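You operate a simulated robot arm through the tools that you are given. There is no shell and no other tool. Be economical: measure what you need, move in short steps, check, and stop when the job is done.

You run a simulated two-armed robot. Do the job below in one go: nothing can be reset, and whatever is moved stays where it is left.

JOB
On the top of the kitting table, fold the flat blue rag in half, so that its two long edges meet.

It is judged by the outcome, as a careful person would: the job done as asked, and still so three seconds after it is handed in. It fails if anything else is knocked over, pushed out of place, dropped, spilled or broken. Flat cloth is picked up by pressing the open fingertips on it (5 to 10 N) and closing them slowly along it; thin cloth reads only 2 to 8 mm in the jaws.

ROBOT AND FRAMES
Two 7-joint arms with two-finger parallel grippers on one trunk, on a base that drives. Base frame: it is fixed to the floor where the robot stands at the start and does not move with it; the origin is under the middle of the robot, x ahead of it, y to its left, z up; the surface under the hand at the start is at about z = 800. Readings come in mm, rad, newtons and seconds.
The left shoulder is at the start at [70, 163, 1070], the right one opposite. With the tool pointing down near the work surface each hand reaches from about 400 to 880 mm from the robot's upright axis, wherever it stands, measured 20 degrees to its own side. Places, roughly: top of the kitting table [600, -100, 800]. Payload 3.43 kg a hand.
The tool frame of a hand sits at the grasp point between the pads (the TCP): z along the fingers, y along the line on which they close. The tips reach 34 mm beyond it. The gripper opens to 128 mm. The fingers are 24 mm wide and 12 mm thick; the gripper's body (48 by 130 mm) begins 96 mm behind the TCP.
Orientation is that of the tool frame in the base frame, as a unit quaternion [x, y, z, w]. With the fingers straight down and closing along the base's y, the tool's x points along the base's -x, its y along +y and its z along -z.

CONTROLS
- The arms move only by the tool nudge_tool. It takes "left_plan", "right_plan" or both (then of equal length, played together; a hand with none holds still); each is a list of rows, each a list of 7 numbers: the turn, a rotation vector about the base's x, y, z in rad, then the shift along the base's x, y, z in mm, then the finger opening in mm, from 0 to 128. In form: [[wx, wy, wz, dx, dy, dz, claw], ...]. A call has 1 to 10 rows; each row shifts and turns the commanded pose from where the row before left it. Each row takes 0.2 s and may step no farther than 50 mm and 0.15 rad from the row before; otherwise, or with a gripper value out of range, the whole call is refused. A pose out of reach is approached as far as the arm can. The call stops where the force on the tool passes 40 N (or 10 N more than at its start, if that is more) or the arm is blocked; 0.2 s more then pass. Each finger travels about 153 mm/s and halts on what it meets, pressing with about 43 N; the grip force reading is that of the motor and also rises with nothing between the fingers. The clock runs only during rows and for 0.2 s after the last one: add rows that do not move to give the fingers time. It gives the time, the measured TCP pose, the force on the tool (base axes), the opening and the grip force at its end, in the units of the frame above (readings bear some noise), with the torque about the TCP (base axes, N m) and any sound that the robot's microphone picked up.
- Cameras (640 x 400 px; columns grow to the right, rows downward): "scene" is now at [134.8, 5.9, 1285.3]; the picture's right is [0.02, -1.00, 0.00], its down [-0.64, -0.01, -0.77] and it looks along [0.77, 0.02, -0.64] (base axes); focal length 256 px, centre (320, 200). "left" rides on the left gripper at [76, 11, -160] in its tool frame; the picture's right is [-0.15, 0.99, 0.00], its down [-0.88, -0.13, -0.46] and it looks along [-0.45, -0.07, 0.89] (tool axes); focal length 234 px, centre (320, 200). "right" rides on the right gripper at [76, -11, -160] in its tool frame; the picture's right is [0.15, 0.99, 0.00], its down [-0.88, 0.13, -0.46] and it looks along [-0.45, 0.07, 0.89] (tool axes); focal length 234 px, centre (320, 200). There is no depth. A picture from a camera that has moved, and an enlarged one, comes with that camera's place and axes in the base frame and with its lens. The place of the scene camera against the robot may be out by one fixed shift of up to 12 mm in any direction.
- get_image(camera): a new picture of that camera. It takes no simulated time.
- lift_body(by): slides the trunk up (or, below 0, down) by that many mm; the arms and the scene camera ride with it, the base frame stays. It gives what a move gives, with no picture.
- roll_base(legs): drives the robot by 1 to 6 legs, each [ahead, left, turn to the left] in mm, mm and rad, along the robot's own axes; the way and the turn of a leg run together, so that a leg with both is an arc; at most 1500 mm and 3.142 rad a leg. The arms and the cameras ride along, it lands a little off, and it stops where it bumps. It gives what a move gives.
- turn_head(pan, tilt): turns the head with the scene camera to pan (to the left, within 1.501 rad either way) and tilt (down, from -0.506 to 1.204), counted from straight ahead of the robot. It gives what a move gives.
- zoom(camera, box): a new picture of the part [left, top, right, bottom] of that camera's present view, enlarged. It takes no simulated time.
- hand_in(): hands the job in; it is judged then, once.

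Go step by step. Nothing tells you exact positions but the pictures and the camera data: compare them with the known pose of the tool, close in by small moves and look again before you grip or let go. The budget is 120 turns and 92 pictures, counting those below and the enlarged ones. Unless the task says otherwise, let go and move clear before handing in, and close with one line.

The tools are called by a JSON object that holds its "op" and its "data". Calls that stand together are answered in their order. nudge_tool: Moves the arms, as the interface text tells. Its arguments: {"type":"object","properties":{"left_plan":{"type":"array","items":{"type":"array","items":{"type":"number"}}},"right_plan":{"type":"array","items":{"type":"array","items":{"type":"number"}}}},"required":[]} The other tools are called the same way: lift_body (by) slides the trunk up or down; roll_base (legs) drives the base; turn_head (pan, tilt) turns the head that bears the scene camera; get_image (camera) takes a picture; zoom (camera, box) takes an enlarged picture of a part of a camera's view; hand_in () hands the job in.

At the start:

```text
t: 0.0
left_tool_pos: [544.5, 256.7, 1048.4]
left_orientation: [0.0, 1.0, 0.0, 0.0]
left_contact_force: [-1.6, 0.0, -0.8]
left_wrist_torque: [-0.01, 0.0, -0.02]
left_finger_gap: 128.0
left_finger_force: 0.0
right_tool_pos: [550.4, -242.8, 1047.7]
right_orientation: [0.0, 1.0, -0.001, 0.0]
right_contact_force: [-1.0, -0.5, -0.2]
right_wrist_torque: [0.01, 0.01, 0.01]
right_finger_gap: 128.1
right_finger_force: 0.1
trunk travel left (down, up): [-550.0, 390.0]
robot x, y, heading: [-0.9, -0.2, 0.002]
head pan, tilt: [0.019, 0.696]
```

scene: 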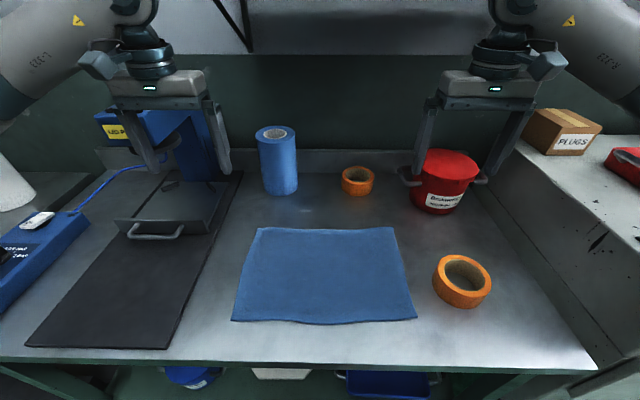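
right: 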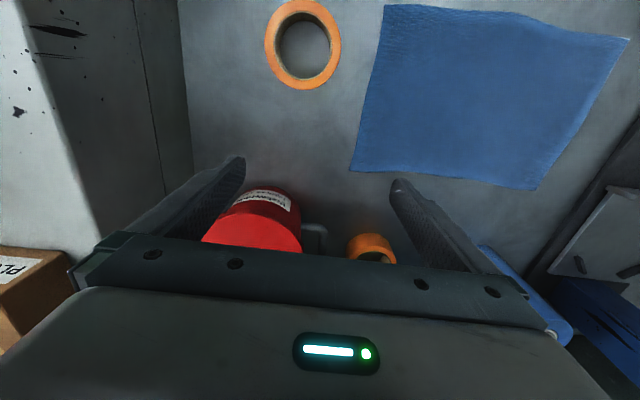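
left: 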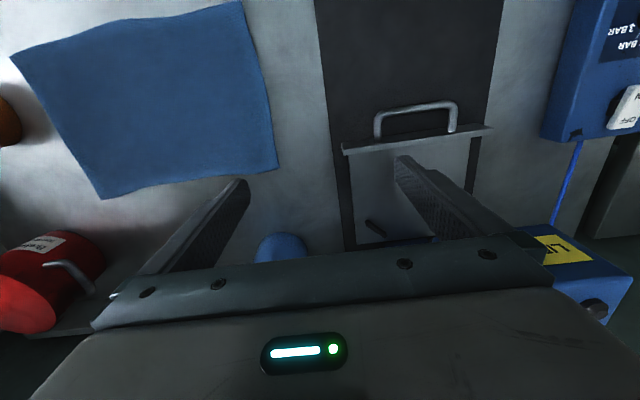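

I see the flat blue rag with its corners at about [601,181], [612,-176], [370,-172] and [357,179], so the long edges run along y at x≈606 and x≈363. I plan to grip both far corners and fold them toward the robot, after backing up so the near edge is comfortably in reach.

{"op": "roll_base", "data": {"legs": [[-130, 0, 0]]}}

{"op": "get_image", "data": {"camera": "scene"}}

```text
t: 1.3
left_tool_pos: [411.7, 256.2, 1047.9]
left_orientation: [0.001, 1.0, 0.001, 0.0]
left_contact_force: [-0.3, 0.3, -0.4]
left_wrist_torque: [-0.03, 0.0, 0.01]
left_finger_gap: 128.2
left_finger_force: 0.1
right_tool_pos: [418.2, -243.4, 1047.5]
right_orientation: [0.0, 1.0, 0.0, 0.001]
right_contact_force: [0.5, -0.3, 0.5]
right_wrist_torque: [0.0, 0.0, 0.01]
right_finger_gap: 127.8
right_finger_force: 0.1
trunk travel left (down, up): [-550.0, 390.0]
robot x, y, heading: [-132.0, -2.5, -0.0]
head pan, tilt: [0.019, 0.696]
```

```text
88 pictures are left
camera scene: at [3.2, 5.9, 1285.3], right [0.02, -1.0, 0.0], down [-0.64, -0.01, -0.77], along [0.77, 0.02, -0.64], focal length 256 px, centre (320, 200)
```

scene: 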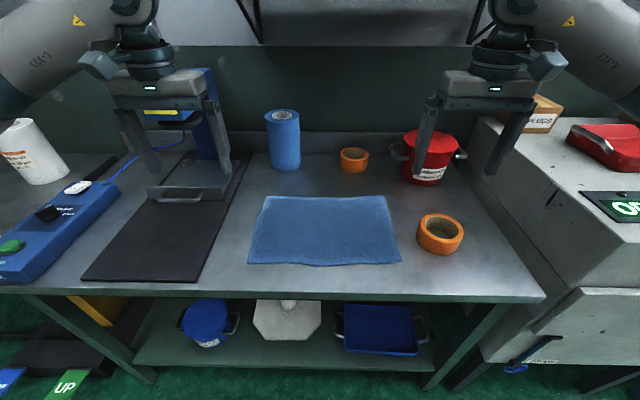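

The rag is unmoved. Next I bring both hands above the two far corners at a safe height, with the fingers part open.

{"op": "nudge_tool", "data": {"left_plan": [[0, 0, 0, 30, -18, -20, 100], [0, 0, 0, 30, -18, -20, 60], [0, 0, 0, 30, -18, -20, 60], [0, 0, 0, 30, -18, -20, 60], [0, 0, 0, 30, -18, -20, 60], [0, 0, 0, 34, -16, -20, 60], [0, 0, 0, 0, 0, -20, 60]], "right_plan": [[0, 0, 0, 30, 18, -20, 100], [0, 0, 0, 30, 18, -20, 60], [0, 0, 0, 30, 16, -20, 60], [0, 0, 0, 30, 16, -20, 60], [0, 0, 0, 30, 16, -20, 60], [0, 0, 0, 34, 16, -20, 60], [0, 0, 0, 0, 0, -20, 60]]}}

{"op": "get_image", "data": {"camera": "scene"}}

{"op": "get_image", "data": {"camera": "left"}}

{"op": "get_image", "data": {"camera": "right"}}

```text
t: 2.9
left_tool_pos: [597.0, 150.3, 908.2]
left_orientation: [0.0, 1.0, -0.001, 0.0]
left_contact_force: [0.1, -0.4, 0.1]
left_wrist_torque: [-0.04, -0.01, -0.01]
left_finger_gap: 60.2
left_finger_force: 0.0
right_tool_pos: [602.8, -142.6, 908.0]
right_orientation: [0.0, 1.0, 0.0, -0.001]
right_contact_force: [0.1, 0.2, 0.0]
right_wrist_torque: [-0.02, -0.02, -0.02]
right_finger_gap: 59.9
right_finger_force: 0.0
trunk travel left (down, up): [-550.0, 390.0]
robot x, y, heading: [-133.2, 0.4, -0.003]
head pan, tilt: [0.019, 0.696]
```

```text
87 pictures are left
camera scene: at [3.2, 5.9, 1285.5], right [0.02, -1.0, 0.0], down [-0.64, -0.01, -0.77], along [0.77, 0.02, -0.64], focal length 256 px, centre (320, 200)
```

scene: 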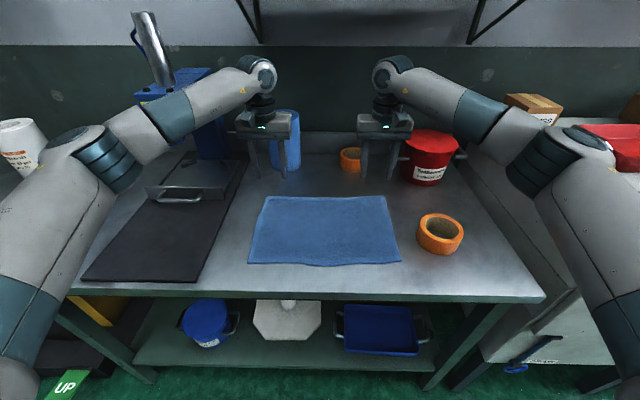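

```text
86 pictures are left
camera left: at [521.1, 161.4, 1067.4], right [0.15, 0.99, 0.0], down [0.88, -0.13, 0.46], along [0.45, -0.07, -0.89], focal length 234 px, centre (320, 200)
```

left: 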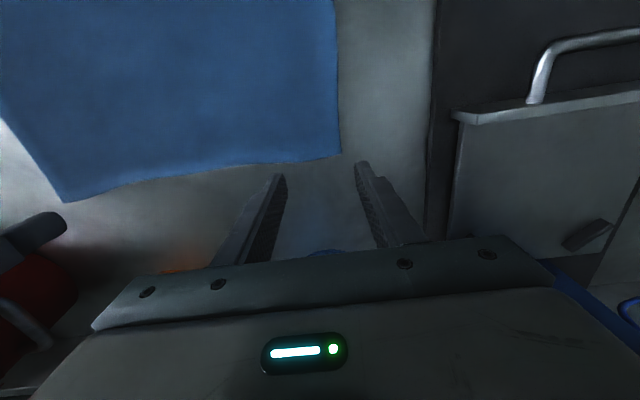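

```text
85 pictures are left
camera right: at [526.9, -155.3, 1066.6], right [-0.15, 0.99, 0.0], down [0.88, 0.13, 0.46], along [0.45, 0.07, -0.89], focal length 234 px, centre (320, 200)
```

right: 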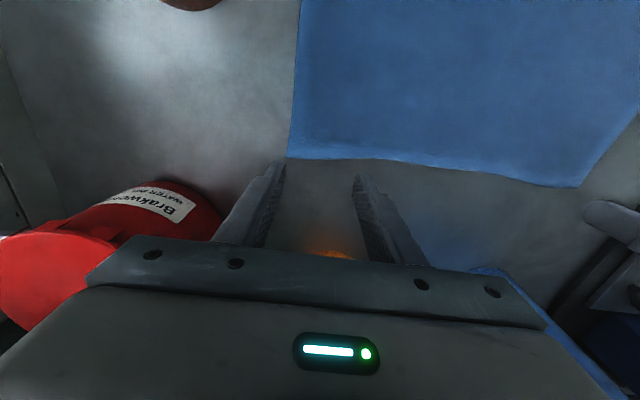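

From the wrist views the far corners are at about [599,174] and [613,-182]. I line each hand up just inside its corner, over the edge, and go down to a little above the cloth.

{"op": "nudge_tool", "data": {"left_plan": [[0, 0, 0, -5, -6, -20, 32], [0, 0, 0, 0, 0, -25, 32], [0, 0, 0, 0, 0, -18, 32]], "right_plan": [[0, 0, 0, -3, -9, -20, 32], [0, 0, 0, 0, 0, -25, 32], [0, 0, 0, 0, 0, -18, 32]]}}

{"op": "get_image", "data": {"camera": "left"}}

{"op": "get_image", "data": {"camera": "right"}}

{"op": "zoom", "data": {"camera": "scene", "box": [220, 140, 430, 271]}}

```text
t: 3.7
left_tool_pos: [592.4, 144.1, 844.2]
left_orientation: [0.0, 1.0, 0.0, 0.0]
left_contact_force: [0.1, -0.5, 0.3]
left_wrist_torque: [-0.03, 0.01, 0.05]
left_finger_gap: 31.9
left_finger_force: 0.0
right_tool_pos: [598.4, -151.3, 843.3]
right_orientation: [0.0, 1.0, 0.0, -0.001]
right_contact_force: [-0.1, -0.8, 0.1]
right_wrist_torque: [0.01, 0.01, 0.0]
right_finger_gap: 32.1
right_finger_force: 0.0
trunk travel left (down, up): [-550.0, 390.0]
robot x, y, heading: [-132.6, 2.4, 0.001]
head pan, tilt: [0.019, 0.696]
```

```text
84 pictures are left
camera left: at [516.5, 154.9, 1004.1], right [0.15, 0.99, 0.0], down [0.88, -0.13, 0.46], along [0.45, -0.07, -0.89], focal length 234 px, centre (320, 200)
```

left: 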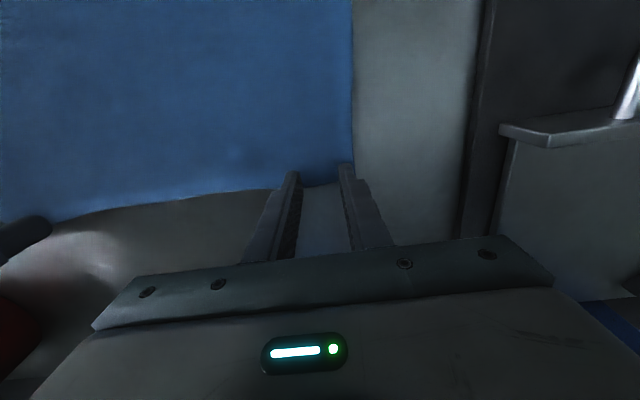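

```text
83 pictures are left
camera right: at [523.7, -165.0, 1002.5], right [-0.15, 0.99, 0.0], down [0.88, 0.13, 0.45], along [0.45, 0.07, -0.89], focal length 234 px, centre (320, 200)
```

right: 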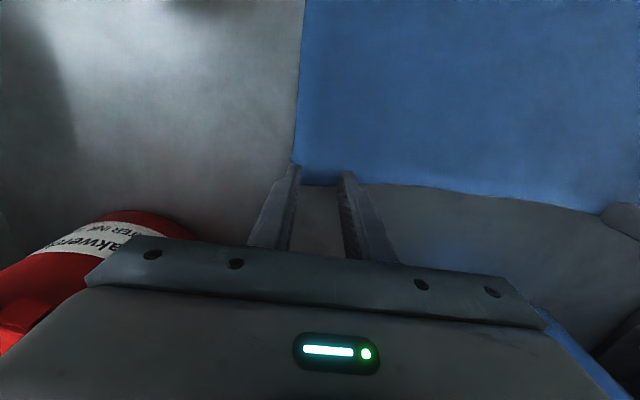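

```text
3.05 times, centred on (325, 206) of scene
camera zoom: at [4.3, 5.6, 1285.3], right [0.02, -1.0, 0.0], down [-0.64, -0.01, -0.77], along [0.77, 0.02, -0.64], focal length 780 px, centre (305, 183)
```

zoom: 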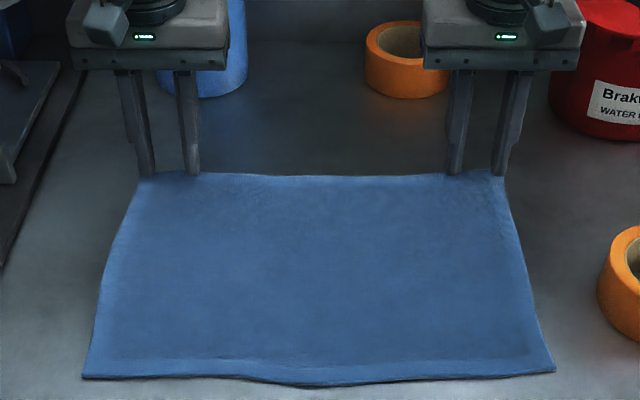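

The left fingers straddle the edge well, and the right ones are a few mm too far out. I shift them slightly inward and step down to contact.

{"op": "nudge_tool", "data": {"left_plan": [[0, 0, 0, 2, -2, -4, 32], [0, 0, 0, 0, 0, -3, 32], [0, 0, 0, 0, 0, -1, 32], [0, 0, 0, 0, 0, 0, 32]], "right_plan": [[0, 0, 0, 2, 5, -4, 32], [0, 0, 0, 0, 0, -3, 32], [0, 0, 0, 0, 0, -1, 32], [0, 0, 0, 0, 0, 0, 32]]}}

```text
t: 4.7
left_tool_pos: [593.0, 142.3, 838.0]
left_orientation: [-0.001, 1.0, 0.0, 0.001]
left_contact_force: [0.3, 0.2, 5.1]
left_wrist_torque: [0.04, 0.02, 0.02]
left_finger_gap: 32.0
left_finger_force: 0.1
right_tool_pos: [600.6, -146.8, 837.6]
right_orientation: [0.0, 1.0, 0.0, 0.0]
right_contact_force: [0.4, -1.3, 7.2]
right_wrist_torque: [-0.02, 0.02, 0.02]
right_finger_gap: 31.6
right_finger_force: 0.0
trunk travel left (down, up): [-550.0, 390.0]
robot x, y, heading: [-132.6, 0.7, -0.002]
head pan, tilt: [0.019, 0.696]
```

Both hands press on the cloth with 5 and 7 N. I close the fingers slowly.

{"op": "nudge_tool", "data": {"left_plan": [[0, 0, 0, 0, 0, -0.5, 30], [0, 0, 0, 0, 0, 0, 27], [0, 0, 0, 0, 0, 0, 24], [0, 0, 0, 0, 0, 0, 21], [0, 0, 0, 0, 0, 0, 18], [0, 0, 0, 0, 0, 0, 15], [0, 0, 0, 0, 0, 0, 11], [0, 0, 0, 0, 0, 0, 7], [0, 0, 0, 0, 0, 0, 3], [0, 0, 0, 0, 0, 0, 0]], "right_plan": [[0, 0, 0, 0, 0, 0, 30], [0, 0, 0, 0, 0, 0, 27], [0, 0, 0, 0, 0, 0, 24], [0, 0, 0, 0, 0, 0, 21], [0, 0, 0, 0, 0, 0, 18], [0, 0, 0, 0, 0, 0, 15], [0, 0, 0, 0, 0, 0, 11], [0, 0, 0, 0, 0, 0, 7], [0, 0, 0, 0, 0, 0, 3], [0, 0, 0, 0, 0, 0, 0]]}}

{"op": "zoom", "data": {"camera": "scene", "box": [220, 140, 430, 271]}}

{"op": "get_image", "data": {"camera": "left"}}

{"op": "get_image", "data": {"camera": "right"}}

```text
t: 6.9
left_tool_pos: [592.2, 142.0, 837.5]
left_orientation: [0.0, 1.0, 0.0, 0.001]
left_contact_force: [-0.9, -5.1, 7.5]
left_wrist_torque: [-0.16, 0.02, 0.07]
left_finger_gap: 3.6
left_finger_force: 38.5
right_tool_pos: [600.1, -146.2, 836.7]
right_orientation: [-0.002, 1.0, 0.0, 0.001]
right_contact_force: [0.5, 5.3, 6.4]
right_wrist_torque: [0.17, 0.0, 0.0]
right_finger_gap: 3.9
right_finger_force: 38.0
trunk travel left (down, up): [-550.0, 390.0]
robot x, y, heading: [-131.1, 0.8, -0.0]
head pan, tilt: [0.019, 0.696]
```

```text
3.05 times, centred on (325, 206) of scene
camera zoom: at [2.0, 5.9, 1285.6], right [0.02, -1.0, 0.0], down [-0.64, -0.01, -0.77], along [0.77, 0.02, -0.64], focal length 780 px, centre (305, 183)
```

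zoom: 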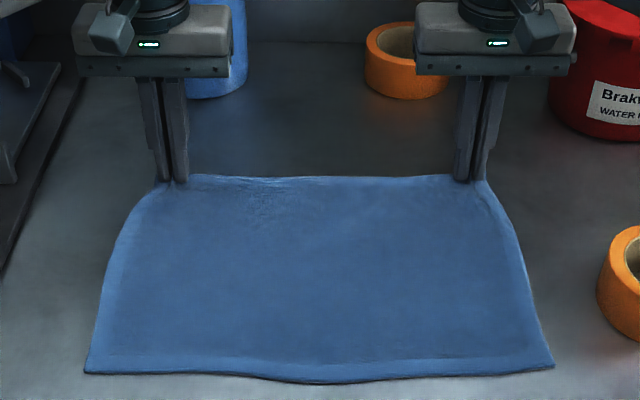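

```text
80 pictures are left
camera left: at [516.9, 152.8, 997.0], right [0.15, 0.99, 0.0], down [0.88, -0.13, 0.46], along [0.45, -0.07, -0.89], focal length 234 px, centre (320, 200)
```

left: 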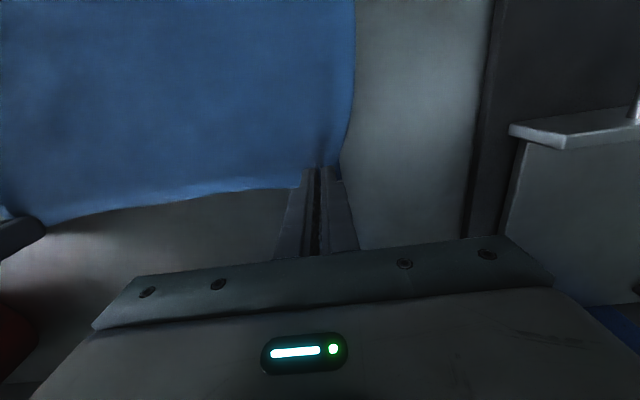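

```text
79 pictures are left
camera right: at [524.4, -159.6, 996.5], right [-0.15, 0.99, 0.0], down [0.88, 0.13, 0.46], along [0.45, 0.07, -0.89], focal length 234 px, centre (320, 200)
```

right: 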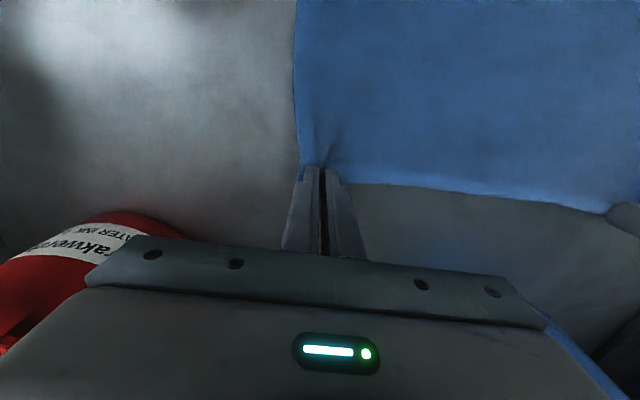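

Both jaws read about 3.7 mm, so they hold cloth. I lift a little and check.

{"op": "nudge_tool", "data": {"left_plan": [[0, 0, 0, 0, 0, 10, 0], [0, 0, 0, -5, 0, 20, 0], [0, 0, 0, -5, 0, 20, 0]], "right_plan": [[0, 0, 0, 0, 0, 10, 0], [0, 0, 0, -5, 0, 20, 0], [0, 0, 0, -5, 0, 20, 0]]}}

{"op": "get_image", "data": {"camera": "scene"}}

{"op": "get_image", "data": {"camera": "left"}}

{"op": "get_image", "data": {"camera": "right"}}

```text
t: 7.7
left_tool_pos: [583.2, 142.6, 886.5]
left_orientation: [0.0, 1.0, 0.0, 0.0]
left_contact_force: [0.8, -6.7, 1.2]
left_wrist_torque: [-0.24, -0.01, 0.06]
left_finger_gap: 3.4
left_finger_force: 38.2
right_tool_pos: [592.3, -148.2, 885.7]
right_orientation: [0.0, 1.0, 0.001, 0.0]
right_contact_force: [-0.3, 5.2, -0.6]
right_wrist_torque: [0.22, 0.01, -0.02]
right_finger_gap: 3.5
right_finger_force: 38.4
trunk travel left (down, up): [-550.0, 390.0]
robot x, y, heading: [-133.8, -6.4, 0.003]
head pan, tilt: [0.019, 0.696]
```

```text
78 pictures are left
camera scene: at [3.3, 5.9, 1285.3], right [0.02, -1.0, 0.0], down [-0.64, -0.01, -0.77], along [0.77, 0.02, -0.64], focal length 256 px, centre (320, 200)
```

scene: 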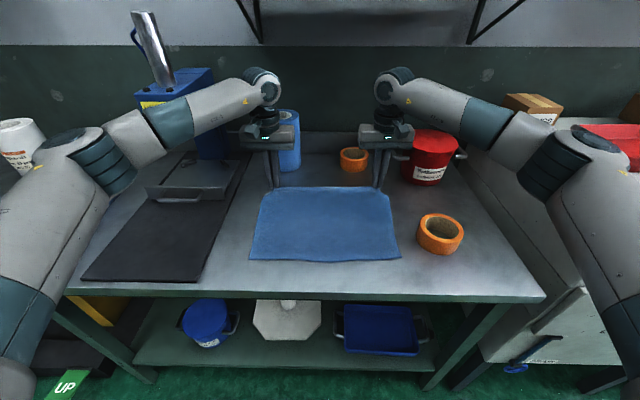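

```text
77 pictures are left
camera left: at [508.1, 152.6, 1046.2], right [0.15, 0.99, 0.0], down [0.88, -0.13, 0.46], along [0.45, -0.07, -0.89], focal length 234 px, centre (320, 200)
```

left: 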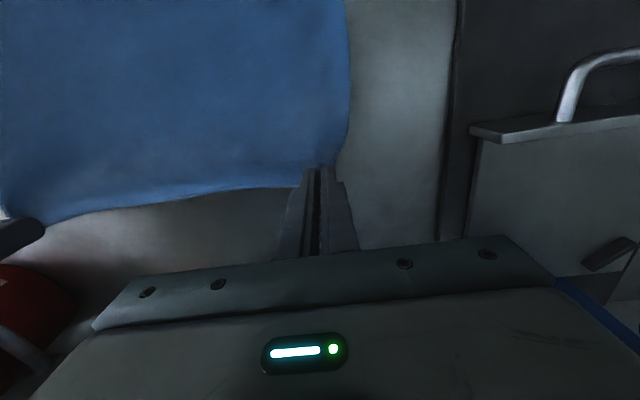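

```text
76 pictures are left
camera right: at [515.4, -160.0, 1045.9], right [-0.15, 0.99, 0.0], down [0.88, 0.13, 0.46], along [0.45, 0.07, -0.89], focal length 234 px, centre (320, 200)
```

right: 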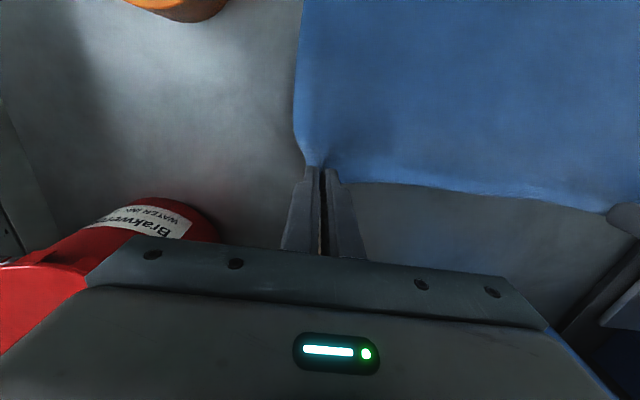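

Both corners are held and the edge is taut. Next I raise the edge part of the way along the fold arc, then back the base 110 mm while the cloth is in the air, to make room to tilt the hands at the end.

{"op": "nudge_tool", "data": {"left_plan": [[0, 0, 0, -12, 0, 14, 0], [0, 0, 0, -12, 0, 12, 0], [0, 0, 0, -12, 0, 8, 0], [0, 0, 0, -12, 0, 6, 0], [0, 0, 0, 0, 0, 0, 0]], "right_plan": [[0, 0, 0, -12, 0, 14, 0], [0, 0, 0, -12, 0, 12, 0], [0, 0, 0, -12, 0, 8, 0], [0, 0, 0, -12, 0, 6, 0], [0, 0, 0, 0, 0, 0, 0]]}}

{"op": "get_image", "data": {"camera": "scene"}}

```text
t: 8.9
left_tool_pos: [536.9, 142.7, 926.7]
left_orientation: [-0.001, 1.0, 0.0, -0.002]
left_contact_force: [0.4, -6.0, -0.1]
left_wrist_torque: [-0.24, -0.02, 0.1]
left_finger_gap: 3.4
left_finger_force: 38.4
right_tool_pos: [543.9, -147.2, 925.3]
right_orientation: [-0.001, 1.0, 0.001, 0.0]
right_contact_force: [-0.3, 7.0, -0.4]
right_wrist_torque: [0.25, 0.0, -0.06]
right_finger_gap: 3.7
right_finger_force: 38.6
trunk travel left (down, up): [-550.0, 390.0]
robot x, y, heading: [-130.7, -0.4, 0.001]
head pan, tilt: [0.019, 0.696]
```

```text
75 pictures are left
camera scene: at [4.3, 6.0, 1285.2], right [0.02, -1.0, 0.0], down [-0.64, -0.01, -0.77], along [0.77, 0.02, -0.64], focal length 256 px, centre (320, 200)
```

scene: 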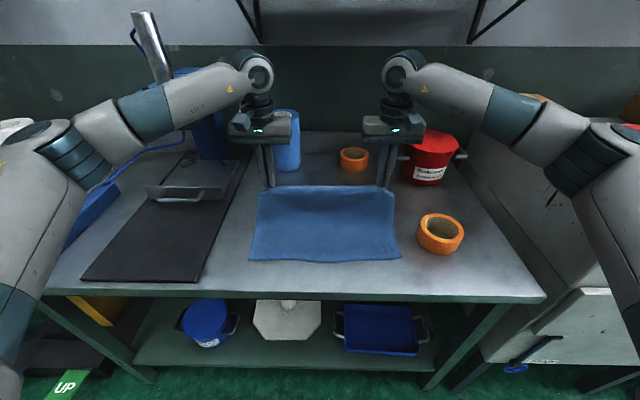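

{"op": "roll_base", "data": {"legs": [[-110, 0, 0]]}}

{"op": "get_image", "data": {"camera": "scene"}}

```text
t: 10.1
left_tool_pos: [426.0, 143.2, 927.2]
left_orientation: [-0.001, 1.0, 0.0, 0.0]
left_contact_force: [0.5, -6.9, 0.6]
left_wrist_torque: [-0.25, -0.06, 0.08]
left_finger_gap: 3.5
left_finger_force: 37.6
right_tool_pos: [432.2, -147.6, 926.3]
right_orientation: [0.0, 1.0, 0.001, 0.0]
right_contact_force: [-0.2, 6.4, 0.5]
right_wrist_torque: [0.23, -0.05, -0.01]
right_finger_gap: 3.8
right_finger_force: 38.2
trunk travel left (down, up): [-550.0, 390.0]
robot x, y, heading: [-243.2, 1.8, 0.005]
head pan, tilt: [0.019, 0.696]
```

```text
74 pictures are left
camera scene: at [-106.7, 5.9, 1285.3], right [0.02, -1.0, 0.0], down [-0.64, -0.01, -0.77], along [0.77, 0.02, -0.64], focal length 256 px, centre (320, 200)
```

scene: 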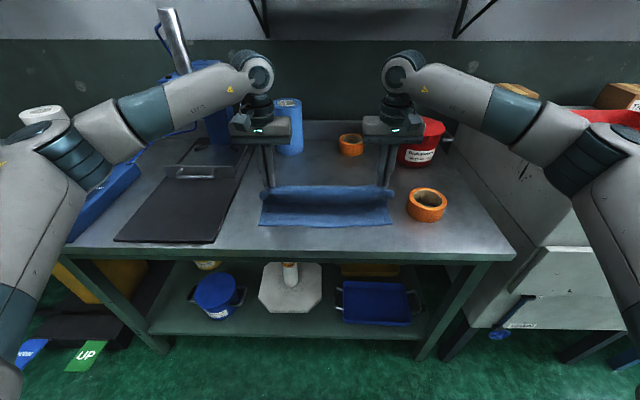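

{"op": "zoom", "data": {"camera": "scene", "box": [230, 140, 420, 259]}}

{"op": "get_image", "data": {"camera": "left"}}

{"op": "get_image", "data": {"camera": "right"}}

```text
3.36 times, centred on (325, 200) of scene
camera zoom: at [-106.7, 5.9, 1285.3], right [0.02, -1.0, 0.0], down [-0.64, -0.01, -0.77], along [0.77, 0.02, -0.64], focal length 860 px, centre (303, 202)
```

zoom: 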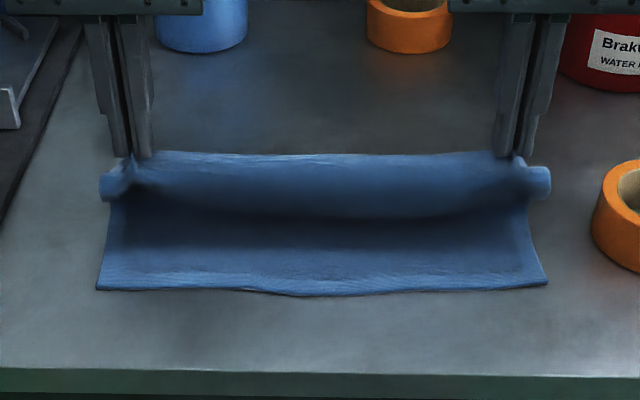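

```text
72 pictures are left
camera left: at [349.8, 153.4, 1086.6], right [0.15, 0.99, 0.0], down [0.88, -0.13, 0.46], along [0.45, -0.07, -0.89], focal length 234 px, centre (320, 200)
```

left: 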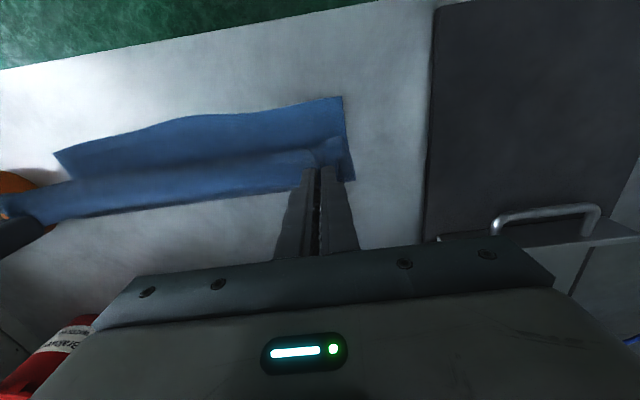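

```text
71 pictures are left
camera right: at [357.0, -160.3, 1085.9], right [-0.15, 0.99, 0.0], down [0.88, 0.13, 0.46], along [0.45, 0.07, -0.89], focal length 234 px, centre (320, 200)
```

right: 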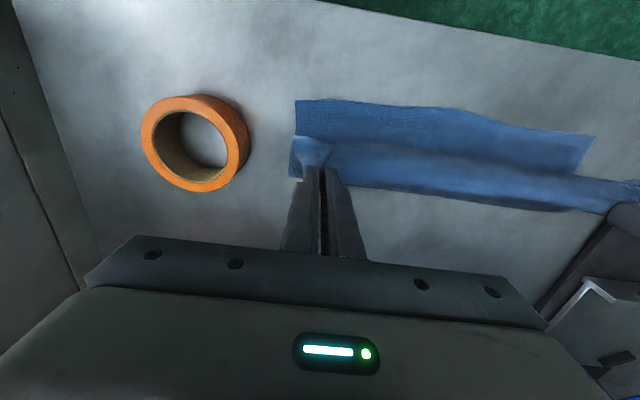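

The fold is forming well, and the near corners are at about x=370 (left) and x=380 (right). I tilt both hands to roll the edge over while lowering it toward the near edge.

{"op": "nudge_tool", "data": {"left_plan": [[0, -0.15, 0, -10, 0, -10, 0], [0, -0.15, 0, -10, 0, -10, 0], [0, -0.15, 0, -10, 0, -10, 0], [0, -0.15, 0, -10, 0, -10, 0], [0, -0.15, 0, -10, 0, -10, 0], [0, -0.15, 0, -10, 0, -10, 0], [0, -0.15, 0, -10, 0, -10, 0]], "right_plan": [[0, -0.15, 0, -10, 0, -10, 0], [0, -0.15, 0, -10, 0, -10, 0], [0, -0.15, 0, -10, 0, -10, 0], [0, -0.15, 0, -10, 0, -10, 0], [0, -0.15, 0, -10, 0, -10, 0], [0, -0.15, 0, -10, 0, -10, 0], [0, -0.15, 0, -10, 0, -10, 0]]}}

{"op": "get_image", "data": {"camera": "scene"}}

{"op": "zoom", "data": {"camera": "scene", "box": [230, 140, 420, 259]}}

{"op": "get_image", "data": {"camera": "left"}}

```text
t: 11.7
left_tool_pos: [355.6, 143.0, 856.4]
left_orientation: [-0.001, 0.865, -0.001, 0.502]
left_contact_force: [-0.3, -6.2, -1.1]
left_wrist_torque: [-0.17, -0.04, -0.16]
left_finger_gap: 3.4
left_finger_force: 38.4
right_tool_pos: [363.0, -146.9, 856.3]
right_orientation: [0.0, 0.865, -0.001, 0.502]
right_contact_force: [0.3, 6.2, -1.2]
right_wrist_torque: [0.14, -0.02, 0.18]
right_finger_gap: 3.4
right_finger_force: 39.1
trunk travel left (down, up): [-550.0, 390.0]
robot x, y, heading: [-240.8, -3.3, -0.001]
head pan, tilt: [0.019, 0.696]
```

```text
70 pictures are left
camera scene: at [-107.0, 6.1, 1285.5], right [0.02, -1.0, 0.0], down [-0.64, -0.01, -0.77], along [0.77, 0.02, -0.64], focal length 256 px, centre (320, 200)
```

scene: 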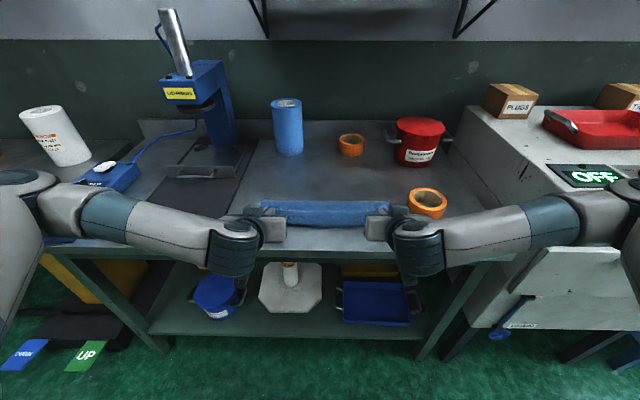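

```text
3.36 times, centred on (325, 200) of scene
camera zoom: at [-107.0, 6.1, 1285.5], right [0.02, -1.0, 0.0], down [-0.64, -0.01, -0.77], along [0.77, 0.02, -0.64], focal length 860 px, centre (303, 202)
```

zoom: 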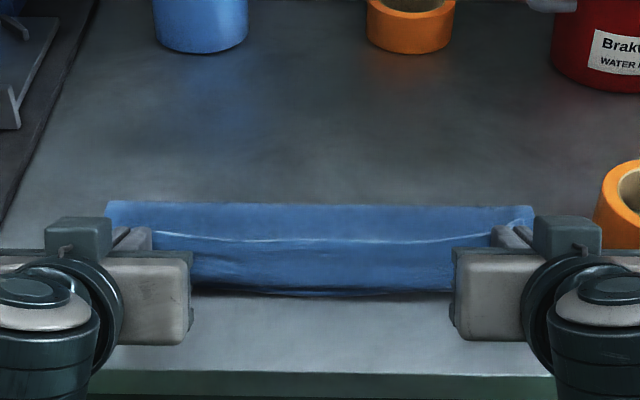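

```text
68 pictures are left
camera left: at [179.0, 153.6, 870.9], right [0.07, 0.99, 0.12], down [0.04, -0.13, 0.99], along [1.0, -0.07, -0.05], focal length 234 px, centre (320, 200)
```

left: 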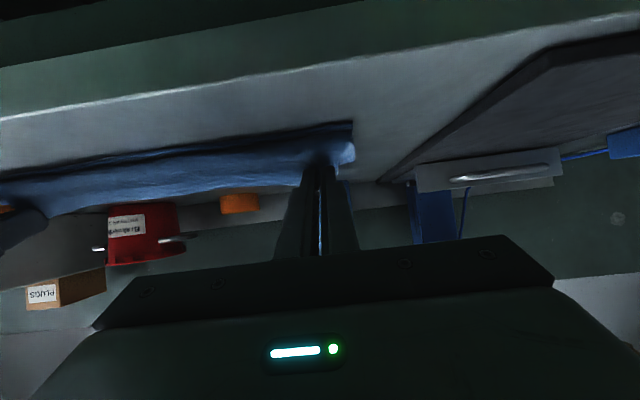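

The fold is nearly over, with the held edge now pointing up. The hands' bodies are clear of the table's front edge, so I tilt on to about horizontal.

{"op": "nudge_tool", "data": {"left_plan": [[0, -0.15, 0, -2, 0, -5, 0], [0, -0.15, 0, -2, 0, -5, 0], [0, -0.15, 0, -2, 0, -5, 0], [0, -0.15, 0, -2, 0, -5, 0]], "right_plan": [[0, -0.15, 0, -2, 0, -5, 0], [0, -0.15, 0, -2, 0, -5, 0], [0, -0.15, 0, -2, 0, -5, 0], [0, -0.15, 0, -2, 0, -5, 0]]}}

{"op": "get_image", "data": {"camera": "scene"}}

{"op": "zoom", "data": {"camera": "scene", "box": [230, 160, 420, 279]}}

```text
t: 12.7
left_tool_pos: [355.2, 142.5, 856.5]
left_orientation: [0.0, 0.865, -0.001, 0.501]
left_contact_force: [0.0, -6.9, -0.5]
left_wrist_torque: [-0.18, 0.0, -0.15]
left_finger_gap: 3.4
left_finger_force: 37.8
left hand out of reach, approached as far as the arm can: row 1, 2, 3, 4
right_tool_pos: [362.5, -147.1, 856.2]
right_orientation: [0.0, 0.865, 0.0, 0.501]
right_contact_force: [-0.9, 7.0, 0.3]
right_wrist_torque: [0.16, 0.0, 0.18]
right_finger_gap: 3.7
right_finger_force: 39.0
right hand out of reach, approached as far as the arm can: row 1, 2, 3, 4
trunk travel left (down, up): [-550.0, 390.0]
robot x, y, heading: [-240.5, 2.6, 0.001]
head pan, tilt: [0.019, 0.696]
```

```text
67 pictures are left
camera scene: at [-106.3, 5.9, 1285.3], right [0.02, -1.0, 0.0], down [-0.64, -0.01, -0.77], along [0.77, 0.02, -0.64], focal length 256 px, centre (320, 200)
```

scene: 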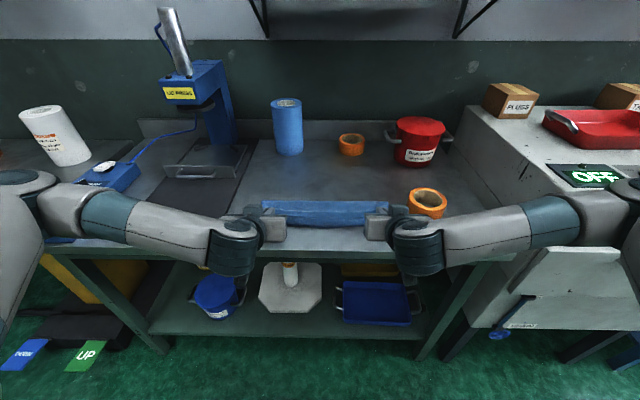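

```text
3.36 times, centred on (325, 220) of scene
camera zoom: at [-106.3, 5.9, 1285.3], right [0.02, -1.0, 0.0], down [-0.64, -0.01, -0.77], along [0.77, 0.02, -0.64], focal length 860 px, centre (303, 134)
```

zoom: 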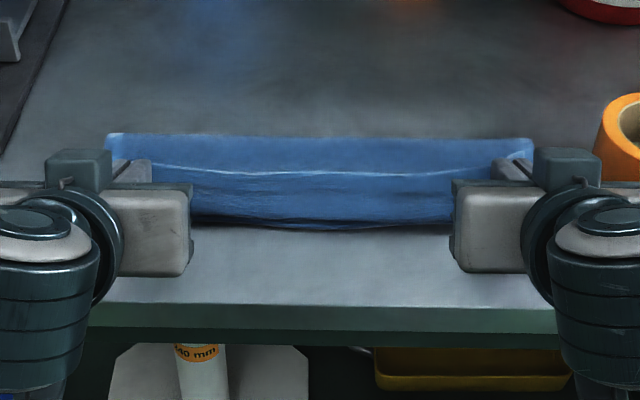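

The arms stop at about 60° of tilt, which is enough. I lower the edge close to the lower layer before releasing, in small steps.

{"op": "nudge_tool", "data": {"left_plan": [[0, 0, 0, -1, 0, -5, 0]], "right_plan": [[0, 0, 0, -1, 0, -5, 0]]}}

```text
t: 13.1
left_tool_pos: [354.5, 143.5, 851.8]
left_orientation: [-0.001, 0.866, 0.0, 0.5]
left_contact_force: [-0.2, -6.7, 0.4]
left_wrist_torque: [-0.15, 0.03, -0.17]
left_finger_gap: 3.3
left_finger_force: 38.4
right_tool_pos: [363.4, -147.6, 851.1]
right_orientation: [0.0, 0.865, -0.001, 0.501]
right_contact_force: [-0.5, 6.3, -0.5]
right_wrist_torque: [0.15, 0.03, 0.18]
right_finger_gap: 3.6
right_finger_force: 37.9
trunk travel left (down, up): [-550.0, 390.0]
robot x, y, heading: [-240.7, 0.4, 0.001]
head pan, tilt: [0.019, 0.696]
```

{"op": "nudge_tool", "data": {"left_plan": [[0, 0, 0, -3, 0, -5, 0], [0, 0, 0, -3, 0, -5, 0], [0, 0, 0, -1, 0, -4, 0], [0, 0, 0, 0, 0, 0, 0]], "right_plan": [[0, 0, 0, -3, 0, -5, 0], [0, 0, 0, -3, 0, -5, 0], [0, 0, 0, -1, 0, -4, 0], [0, 0, 0, 0, 0, 0, 0]]}}

{"op": "zoom", "data": {"camera": "scene", "box": [230, 160, 420, 279]}}

{"op": "get_image", "data": {"camera": "left"}}

```text
t: 14.1
left_tool_pos: [347.6, 142.2, 838.8]
left_orientation: [0.0, 0.865, -0.001, 0.502]
left_contact_force: [1.1, -7.4, 2.0]
left_wrist_torque: [-0.19, -0.01, -0.15]
left_finger_gap: 3.3
left_finger_force: 38.2
right_tool_pos: [355.1, -147.2, 837.3]
right_orientation: [-0.001, 0.865, 0.001, 0.502]
right_contact_force: [-0.2, 7.9, 4.1]
right_wrist_torque: [0.17, -0.06, 0.21]
right_finger_gap: 3.9
right_finger_force: 38.4
trunk travel left (down, up): [-550.0, 390.0]
robot x, y, heading: [-243.2, 3.2, -0.004]
head pan, tilt: [0.019, 0.696]
```

```text
3.36 times, centred on (325, 220) of scene
camera zoom: at [-106.6, 5.9, 1285.4], right [0.02, -1.0, 0.0], down [-0.64, -0.01, -0.77], along [0.77, 0.02, -0.64], focal length 860 px, centre (303, 134)
```

zoom: 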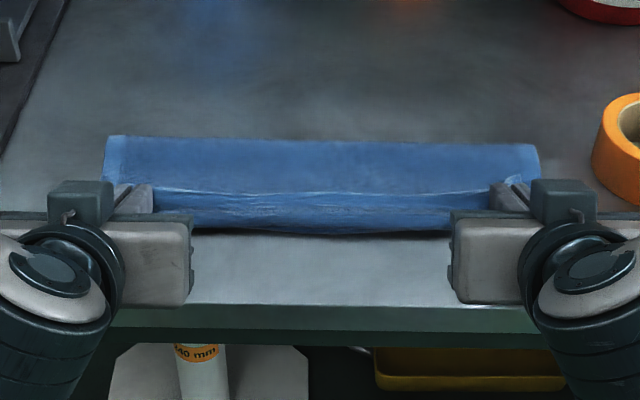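

```text
64 pictures are left
camera left: at [171.7, 153.7, 851.9], right [0.07, 0.99, 0.13], down [0.04, -0.13, 0.99], along [1.0, -0.07, -0.05], focal length 234 px, centre (320, 200)
```

left: 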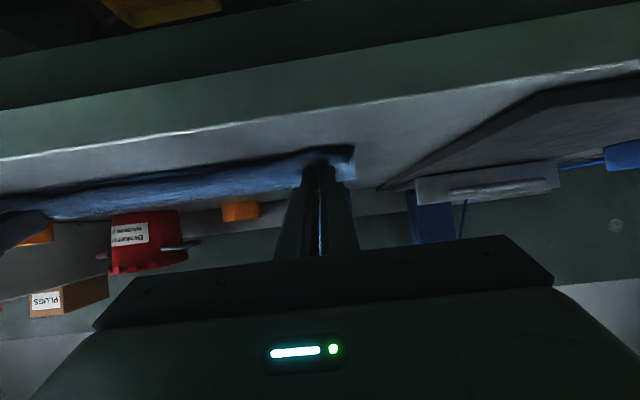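

The edge is down over the near edge with light contact. I open the fingers, rise a little and withdraw.

{"op": "nudge_tool", "data": {"left_plan": [[0, 0, 0, 0, 0, 2, 6], [0, 0, 0, 0, 0, 0, 12], [0, 0, 0, 0, 0, 2, 22], [0, 0, 0, 0, 0, 4, 26], [0, 0, 0, -5, 0, 6, 26], [0, 0, 0, -10, 0, 10, 26], [0, 0, 0, -20, 0, 15, 26], [0, 0, 0, -20, 0, 20, 26]], "right_plan": [[0, 0, 0, 0, 0, 2, 6], [0, 0, 0, 0, 0, 0, 12], [0, 0, 0, 0, 0, 2, 22], [0, 0, 0, 0, 0, 4, 26], [0, 0, 0, -5, 0, 6, 26], [0, 0, 0, -10, 0, 10, 26], [0, 0, 0, -20, 0, 15, 26], [0, 0, 0, -20, 0, 20, 26]]}}

{"op": "zoom", "data": {"camera": "scene", "box": [230, 160, 420, 279]}}

{"op": "get_image", "data": {"camera": "left"}}

```text
t: 15.9
left_tool_pos: [319.1, 131.3, 890.3]
left_orientation: [-0.001, 0.866, 0.0, 0.5]
left_contact_force: [-0.5, 0.4, -0.8]
left_wrist_torque: [-0.01, -0.02, -0.01]
left_finger_gap: 25.8
left_finger_force: 0.0
left hand out of reach, approached as far as the arm can: row 7, 8
right_tool_pos: [322.2, -140.3, 891.3]
right_orientation: [0.0, 0.865, -0.001, 0.501]
right_contact_force: [-0.1, 0.1, 0.5]
right_wrist_torque: [0.02, -0.01, -0.02]
right_finger_gap: 26.1
right_finger_force: 0.0
right hand out of reach, approached as far as the arm can: row 8
trunk travel left (down, up): [-550.0, 390.0]
robot x, y, heading: [-240.6, 0.9, -0.0]
head pan, tilt: [0.019, 0.696]
```

```text
3.36 times, centred on (325, 220) of scene
camera zoom: at [-106.3, 6.3, 1285.3], right [0.02, -1.0, 0.0], down [-0.64, -0.01, -0.77], along [0.77, 0.02, -0.64], focal length 860 px, centre (303, 134)
```

zoom: 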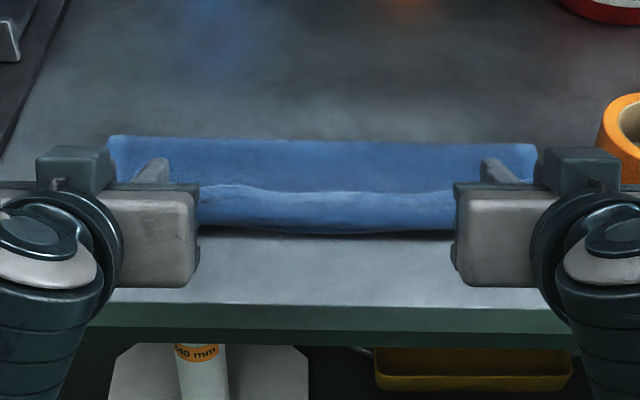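

```text
62 pictures are left
camera left: at [143.9, 142.9, 904.3], right [0.07, 0.99, 0.13], down [0.04, -0.13, 0.99], along [1.0, -0.07, -0.05], focal length 234 px, centre (320, 200)
```

left: 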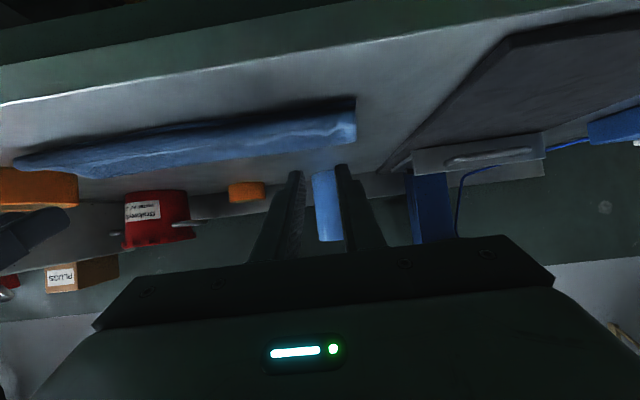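

The upper edge seems to be curled back on itself at the front. I raise and straighten the hands to get a clear view.

{"op": "nudge_tool", "data": {"left_plan": [[0, 0.15, 0, 0, 5, 25, 26], [0, 0.15, 0, 5, 10, 25, 26], [0, 0.15, 0, 10, 10, 25, 26], [0, 0.15, 0, 10, 15, 20, 26], [0, 0.15, 0, 10, 15, 20, 26], [0, 0.15, 0, 10, 15, 20, 26], [0, 0.147, 0, 10, 15, 10, 26]], "right_plan": [[0, 0.15, 0, 0, -5, 25, 26], [0, 0.15, 0, 5, -10, 25, 26], [0, 0.15, 0, 10, -10, 25, 26], [0, 0.15, 0, 10, -15, 20, 26], [0, 0.15, 0, 10, -15, 20, 26], [0, 0.15, 0, 10, -15, 20, 26], [0, 0.147, 0, 10, -15, 10, 26]]}}

{"op": "get_image", "data": {"camera": "scene"}}

{"op": "zoom", "data": {"camera": "scene", "box": [240, 180, 410, 286]}}

{"op": "get_image", "data": {"camera": "left"}}

{"op": "get_image", "data": {"camera": "right"}}

```text
t: 17.5
left_tool_pos: [377.9, 218.1, 1034.8]
left_orientation: [0.0, 1.0, -0.001, -0.001]
left_contact_force: [0.7, -0.4, -0.6]
left_wrist_torque: [-0.02, 0.07, 0.0]
left_finger_gap: 26.1
left_finger_force: 0.1
right_tool_pos: [379.0, -224.7, 1035.9]
right_orientation: [0.0, 1.0, 0.0, 0.0]
right_contact_force: [-0.1, 0.7, 0.6]
right_wrist_torque: [-0.03, 0.0, -0.01]
right_finger_gap: 25.9
right_finger_force: 0.0
trunk travel left (down, up): [-550.0, 390.0]
robot x, y, heading: [-238.2, -1.4, 0.006]
head pan, tilt: [0.019, 0.696]
```

```text
61 pictures are left
camera scene: at [-104.1, 6.0, 1285.0], right [0.02, -1.0, 0.0], down [-0.64, -0.01, -0.77], along [0.77, 0.02, -0.64], focal length 256 px, centre (320, 200)
```

scene: 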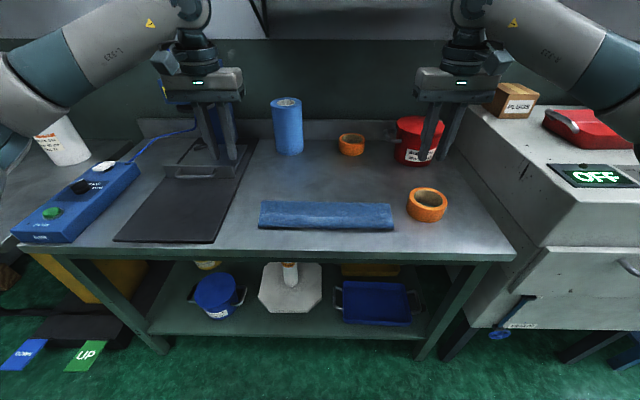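

```text
3.76 times, centred on (325, 233) of scene
camera zoom: at [-104.1, 6.0, 1285.0], right [0.02, -1.0, 0.0], down [-0.64, -0.01, -0.77], along [0.77, 0.02, -0.64], focal length 963 px, centre (301, 76)
```

zoom: 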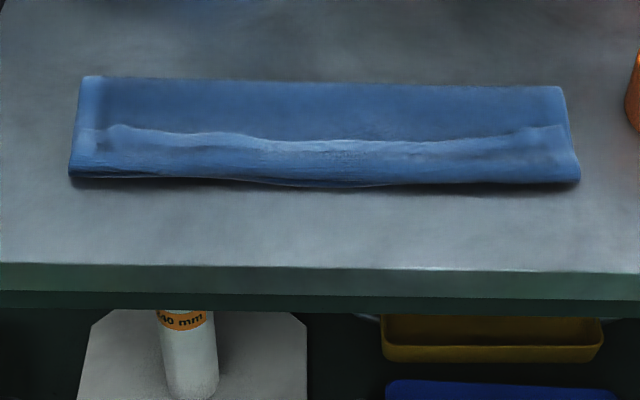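

```text
59 pictures are left
camera left: at [301.7, 229.1, 1194.1], right [0.15, 0.99, 0.0], down [0.88, -0.13, 0.45], along [0.45, -0.07, -0.89], focal length 234 px, centre (320, 200)
```

left: 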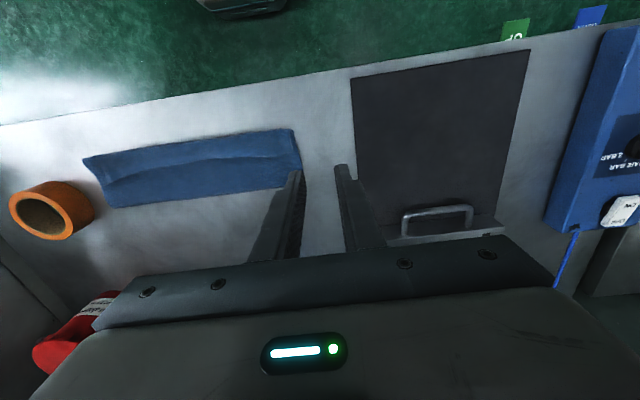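

```text
58 pictures are left
camera right: at [302.9, -238.1, 1195.6], right [-0.15, 0.99, 0.0], down [0.88, 0.13, 0.45], along [0.45, 0.07, -0.89], focal length 234 px, centre (320, 200)
```

right: 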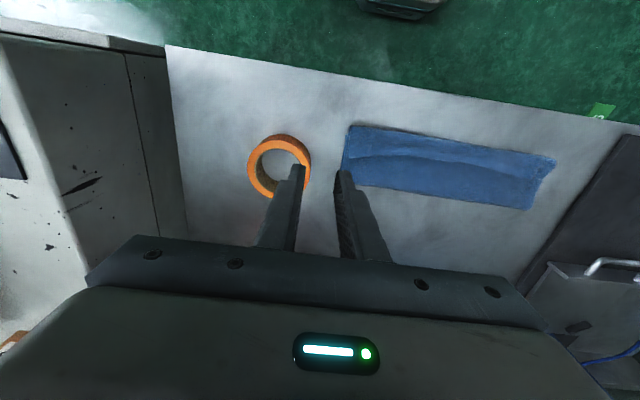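

{"op": "zoom", "data": {"camera": "left", "box": [70, 110, 310, 260]}}

{"op": "zoom", "data": {"camera": "right", "box": [330, 110, 570, 260]}}

{"op": "zoom", "data": {"camera": "scene", "box": [250, 192, 330, 242]}}

```text
2.67 times, centred on (190, 185) of left
camera zoom: at [301.7, 229.1, 1194.1], right [0.15, 0.99, 0.0], down [0.88, -0.13, 0.45], along [0.45, -0.07, -0.89], focal length 624 px, centre (667, 240)
```

zoom: 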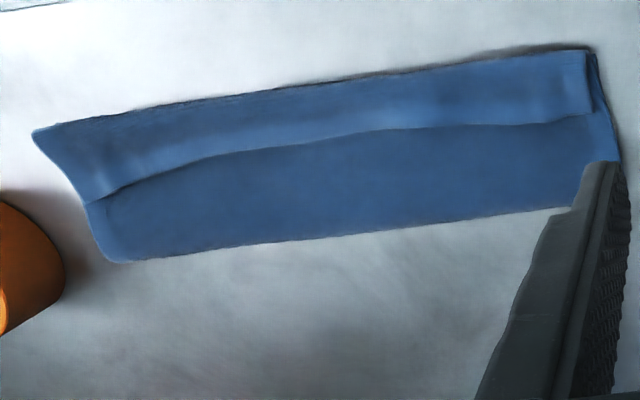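

```text
2.67 times, centred on (450, 185) of right
camera zoom: at [302.9, -238.1, 1195.6], right [-0.15, 0.99, 0.0], down [0.88, 0.13, 0.45], along [0.45, 0.07, -0.89], focal length 624 px, centre (-27, 240)
```

zoom: 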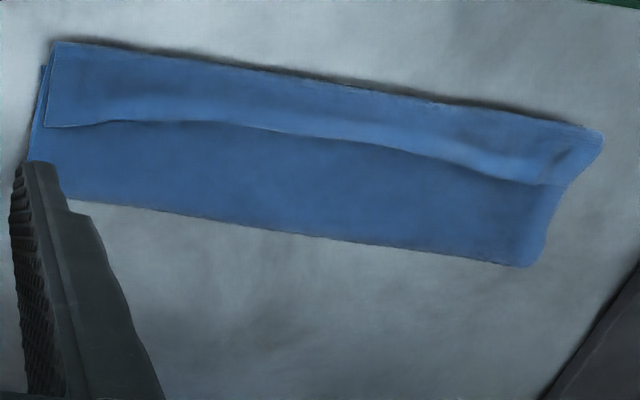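

```text
8.00 times, centred on (290, 217) of scene
camera zoom: at [-104.1, 6.0, 1285.0], right [0.02, -1.0, 0.0], down [-0.64, -0.01, -0.77], along [0.77, 0.02, -0.64], focal length 2046 px, centre (560, 64)
```

zoom: 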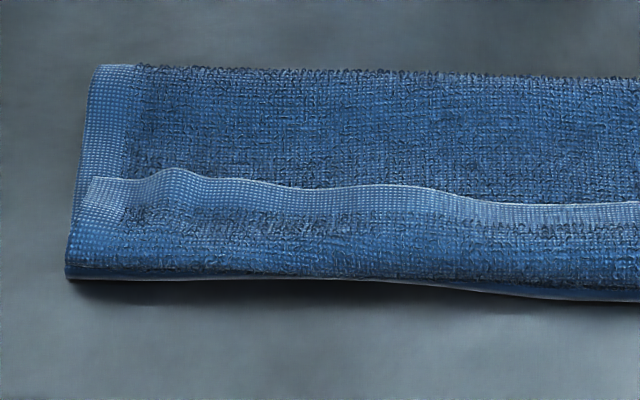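

The two long edges were brought together, but the top 40 mm of the upper layer landed folded back on itself, with its hem at x≈395–412. I'll regrip that hem by a narrow strip, lift it high and relay it, releasing from the air so it can't curl.

{"op": "nudge_tool", "data": {"left_plan": [[0, 0, 0, 6, -18, -32, 32], [0, 0, 0, 6, -18, -32, 32], [0, 0, 0, 5, -18, -32, 32], [0, 0, 0, 5, -18, -32, 32], [0, 0, 0, 5, -16, -32, 32], [0, 0, 0, 0, 0, -12, 32]], "right_plan": [[0, 0, 0, 6, 16, -32, 32], [0, 0, 0, 6, 16, -32, 32], [0, 0, 0, 6, 16, -32, 32], [0, 0, 0, 6, 16, -32, 32], [0, 0, 0, 5, 16, -32, 32], [0, 0, 0, 0, 0, -13, 32]]}}

{"op": "get_image", "data": {"camera": "left"}}

{"op": "get_image", "data": {"camera": "right"}}

{"op": "zoom", "data": {"camera": "scene", "box": [240, 140, 410, 246]}}

```text
t: 18.9
left_tool_pos: [403.6, 129.0, 862.4]
left_orientation: [-0.001, 1.0, -0.001, 0.001]
left_contact_force: [-0.2, 0.1, -0.1]
left_wrist_torque: [0.02, -0.03, 0.01]
left_finger_gap: 32.0
left_finger_force: 0.1
right_tool_pos: [406.3, -145.1, 863.5]
right_orientation: [0.0, 1.0, 0.0, 0.002]
right_contact_force: [0.9, -1.0, 0.2]
right_wrist_torque: [0.03, 0.02, 0.0]
right_finger_gap: 32.0
right_finger_force: 0.0
trunk travel left (down, up): [-550.0, 390.0]
robot x, y, heading: [-239.9, 0.4, -0.002]
head pan, tilt: [0.019, 0.696]
```

```text
54 pictures are left
camera left: at [326.6, 140.4, 1022.8], right [0.15, 0.99, 0.0], down [0.88, -0.13, 0.46], along [0.45, -0.07, -0.89], focal length 234 px, centre (320, 200)
```

left: 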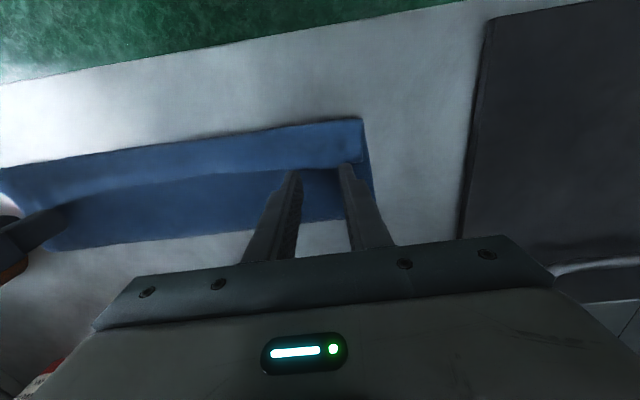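

```text
53 pictures are left
camera right: at [329.6, -157.7, 1023.1], right [-0.15, 0.99, 0.0], down [0.88, 0.13, 0.46], along [0.45, 0.07, -0.89], focal length 234 px, centre (320, 200)
```

right: 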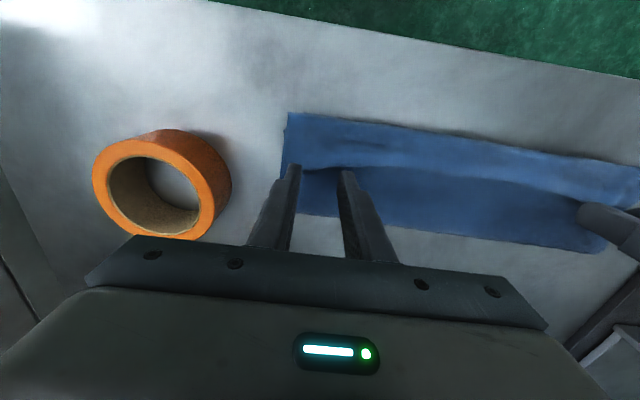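

```text
3.76 times, centred on (325, 193) of scene
camera zoom: at [-106.4, 5.9, 1285.4], right [0.02, -1.0, 0.0], down [-0.64, -0.01, -0.77], along [0.77, 0.02, -0.64], focal length 963 px, centre (301, 226)
```

zoom: 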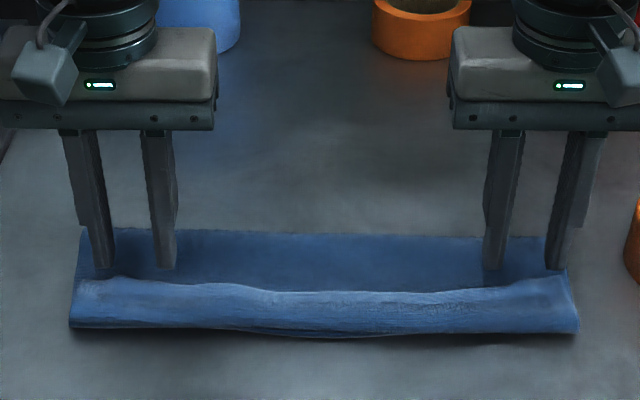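

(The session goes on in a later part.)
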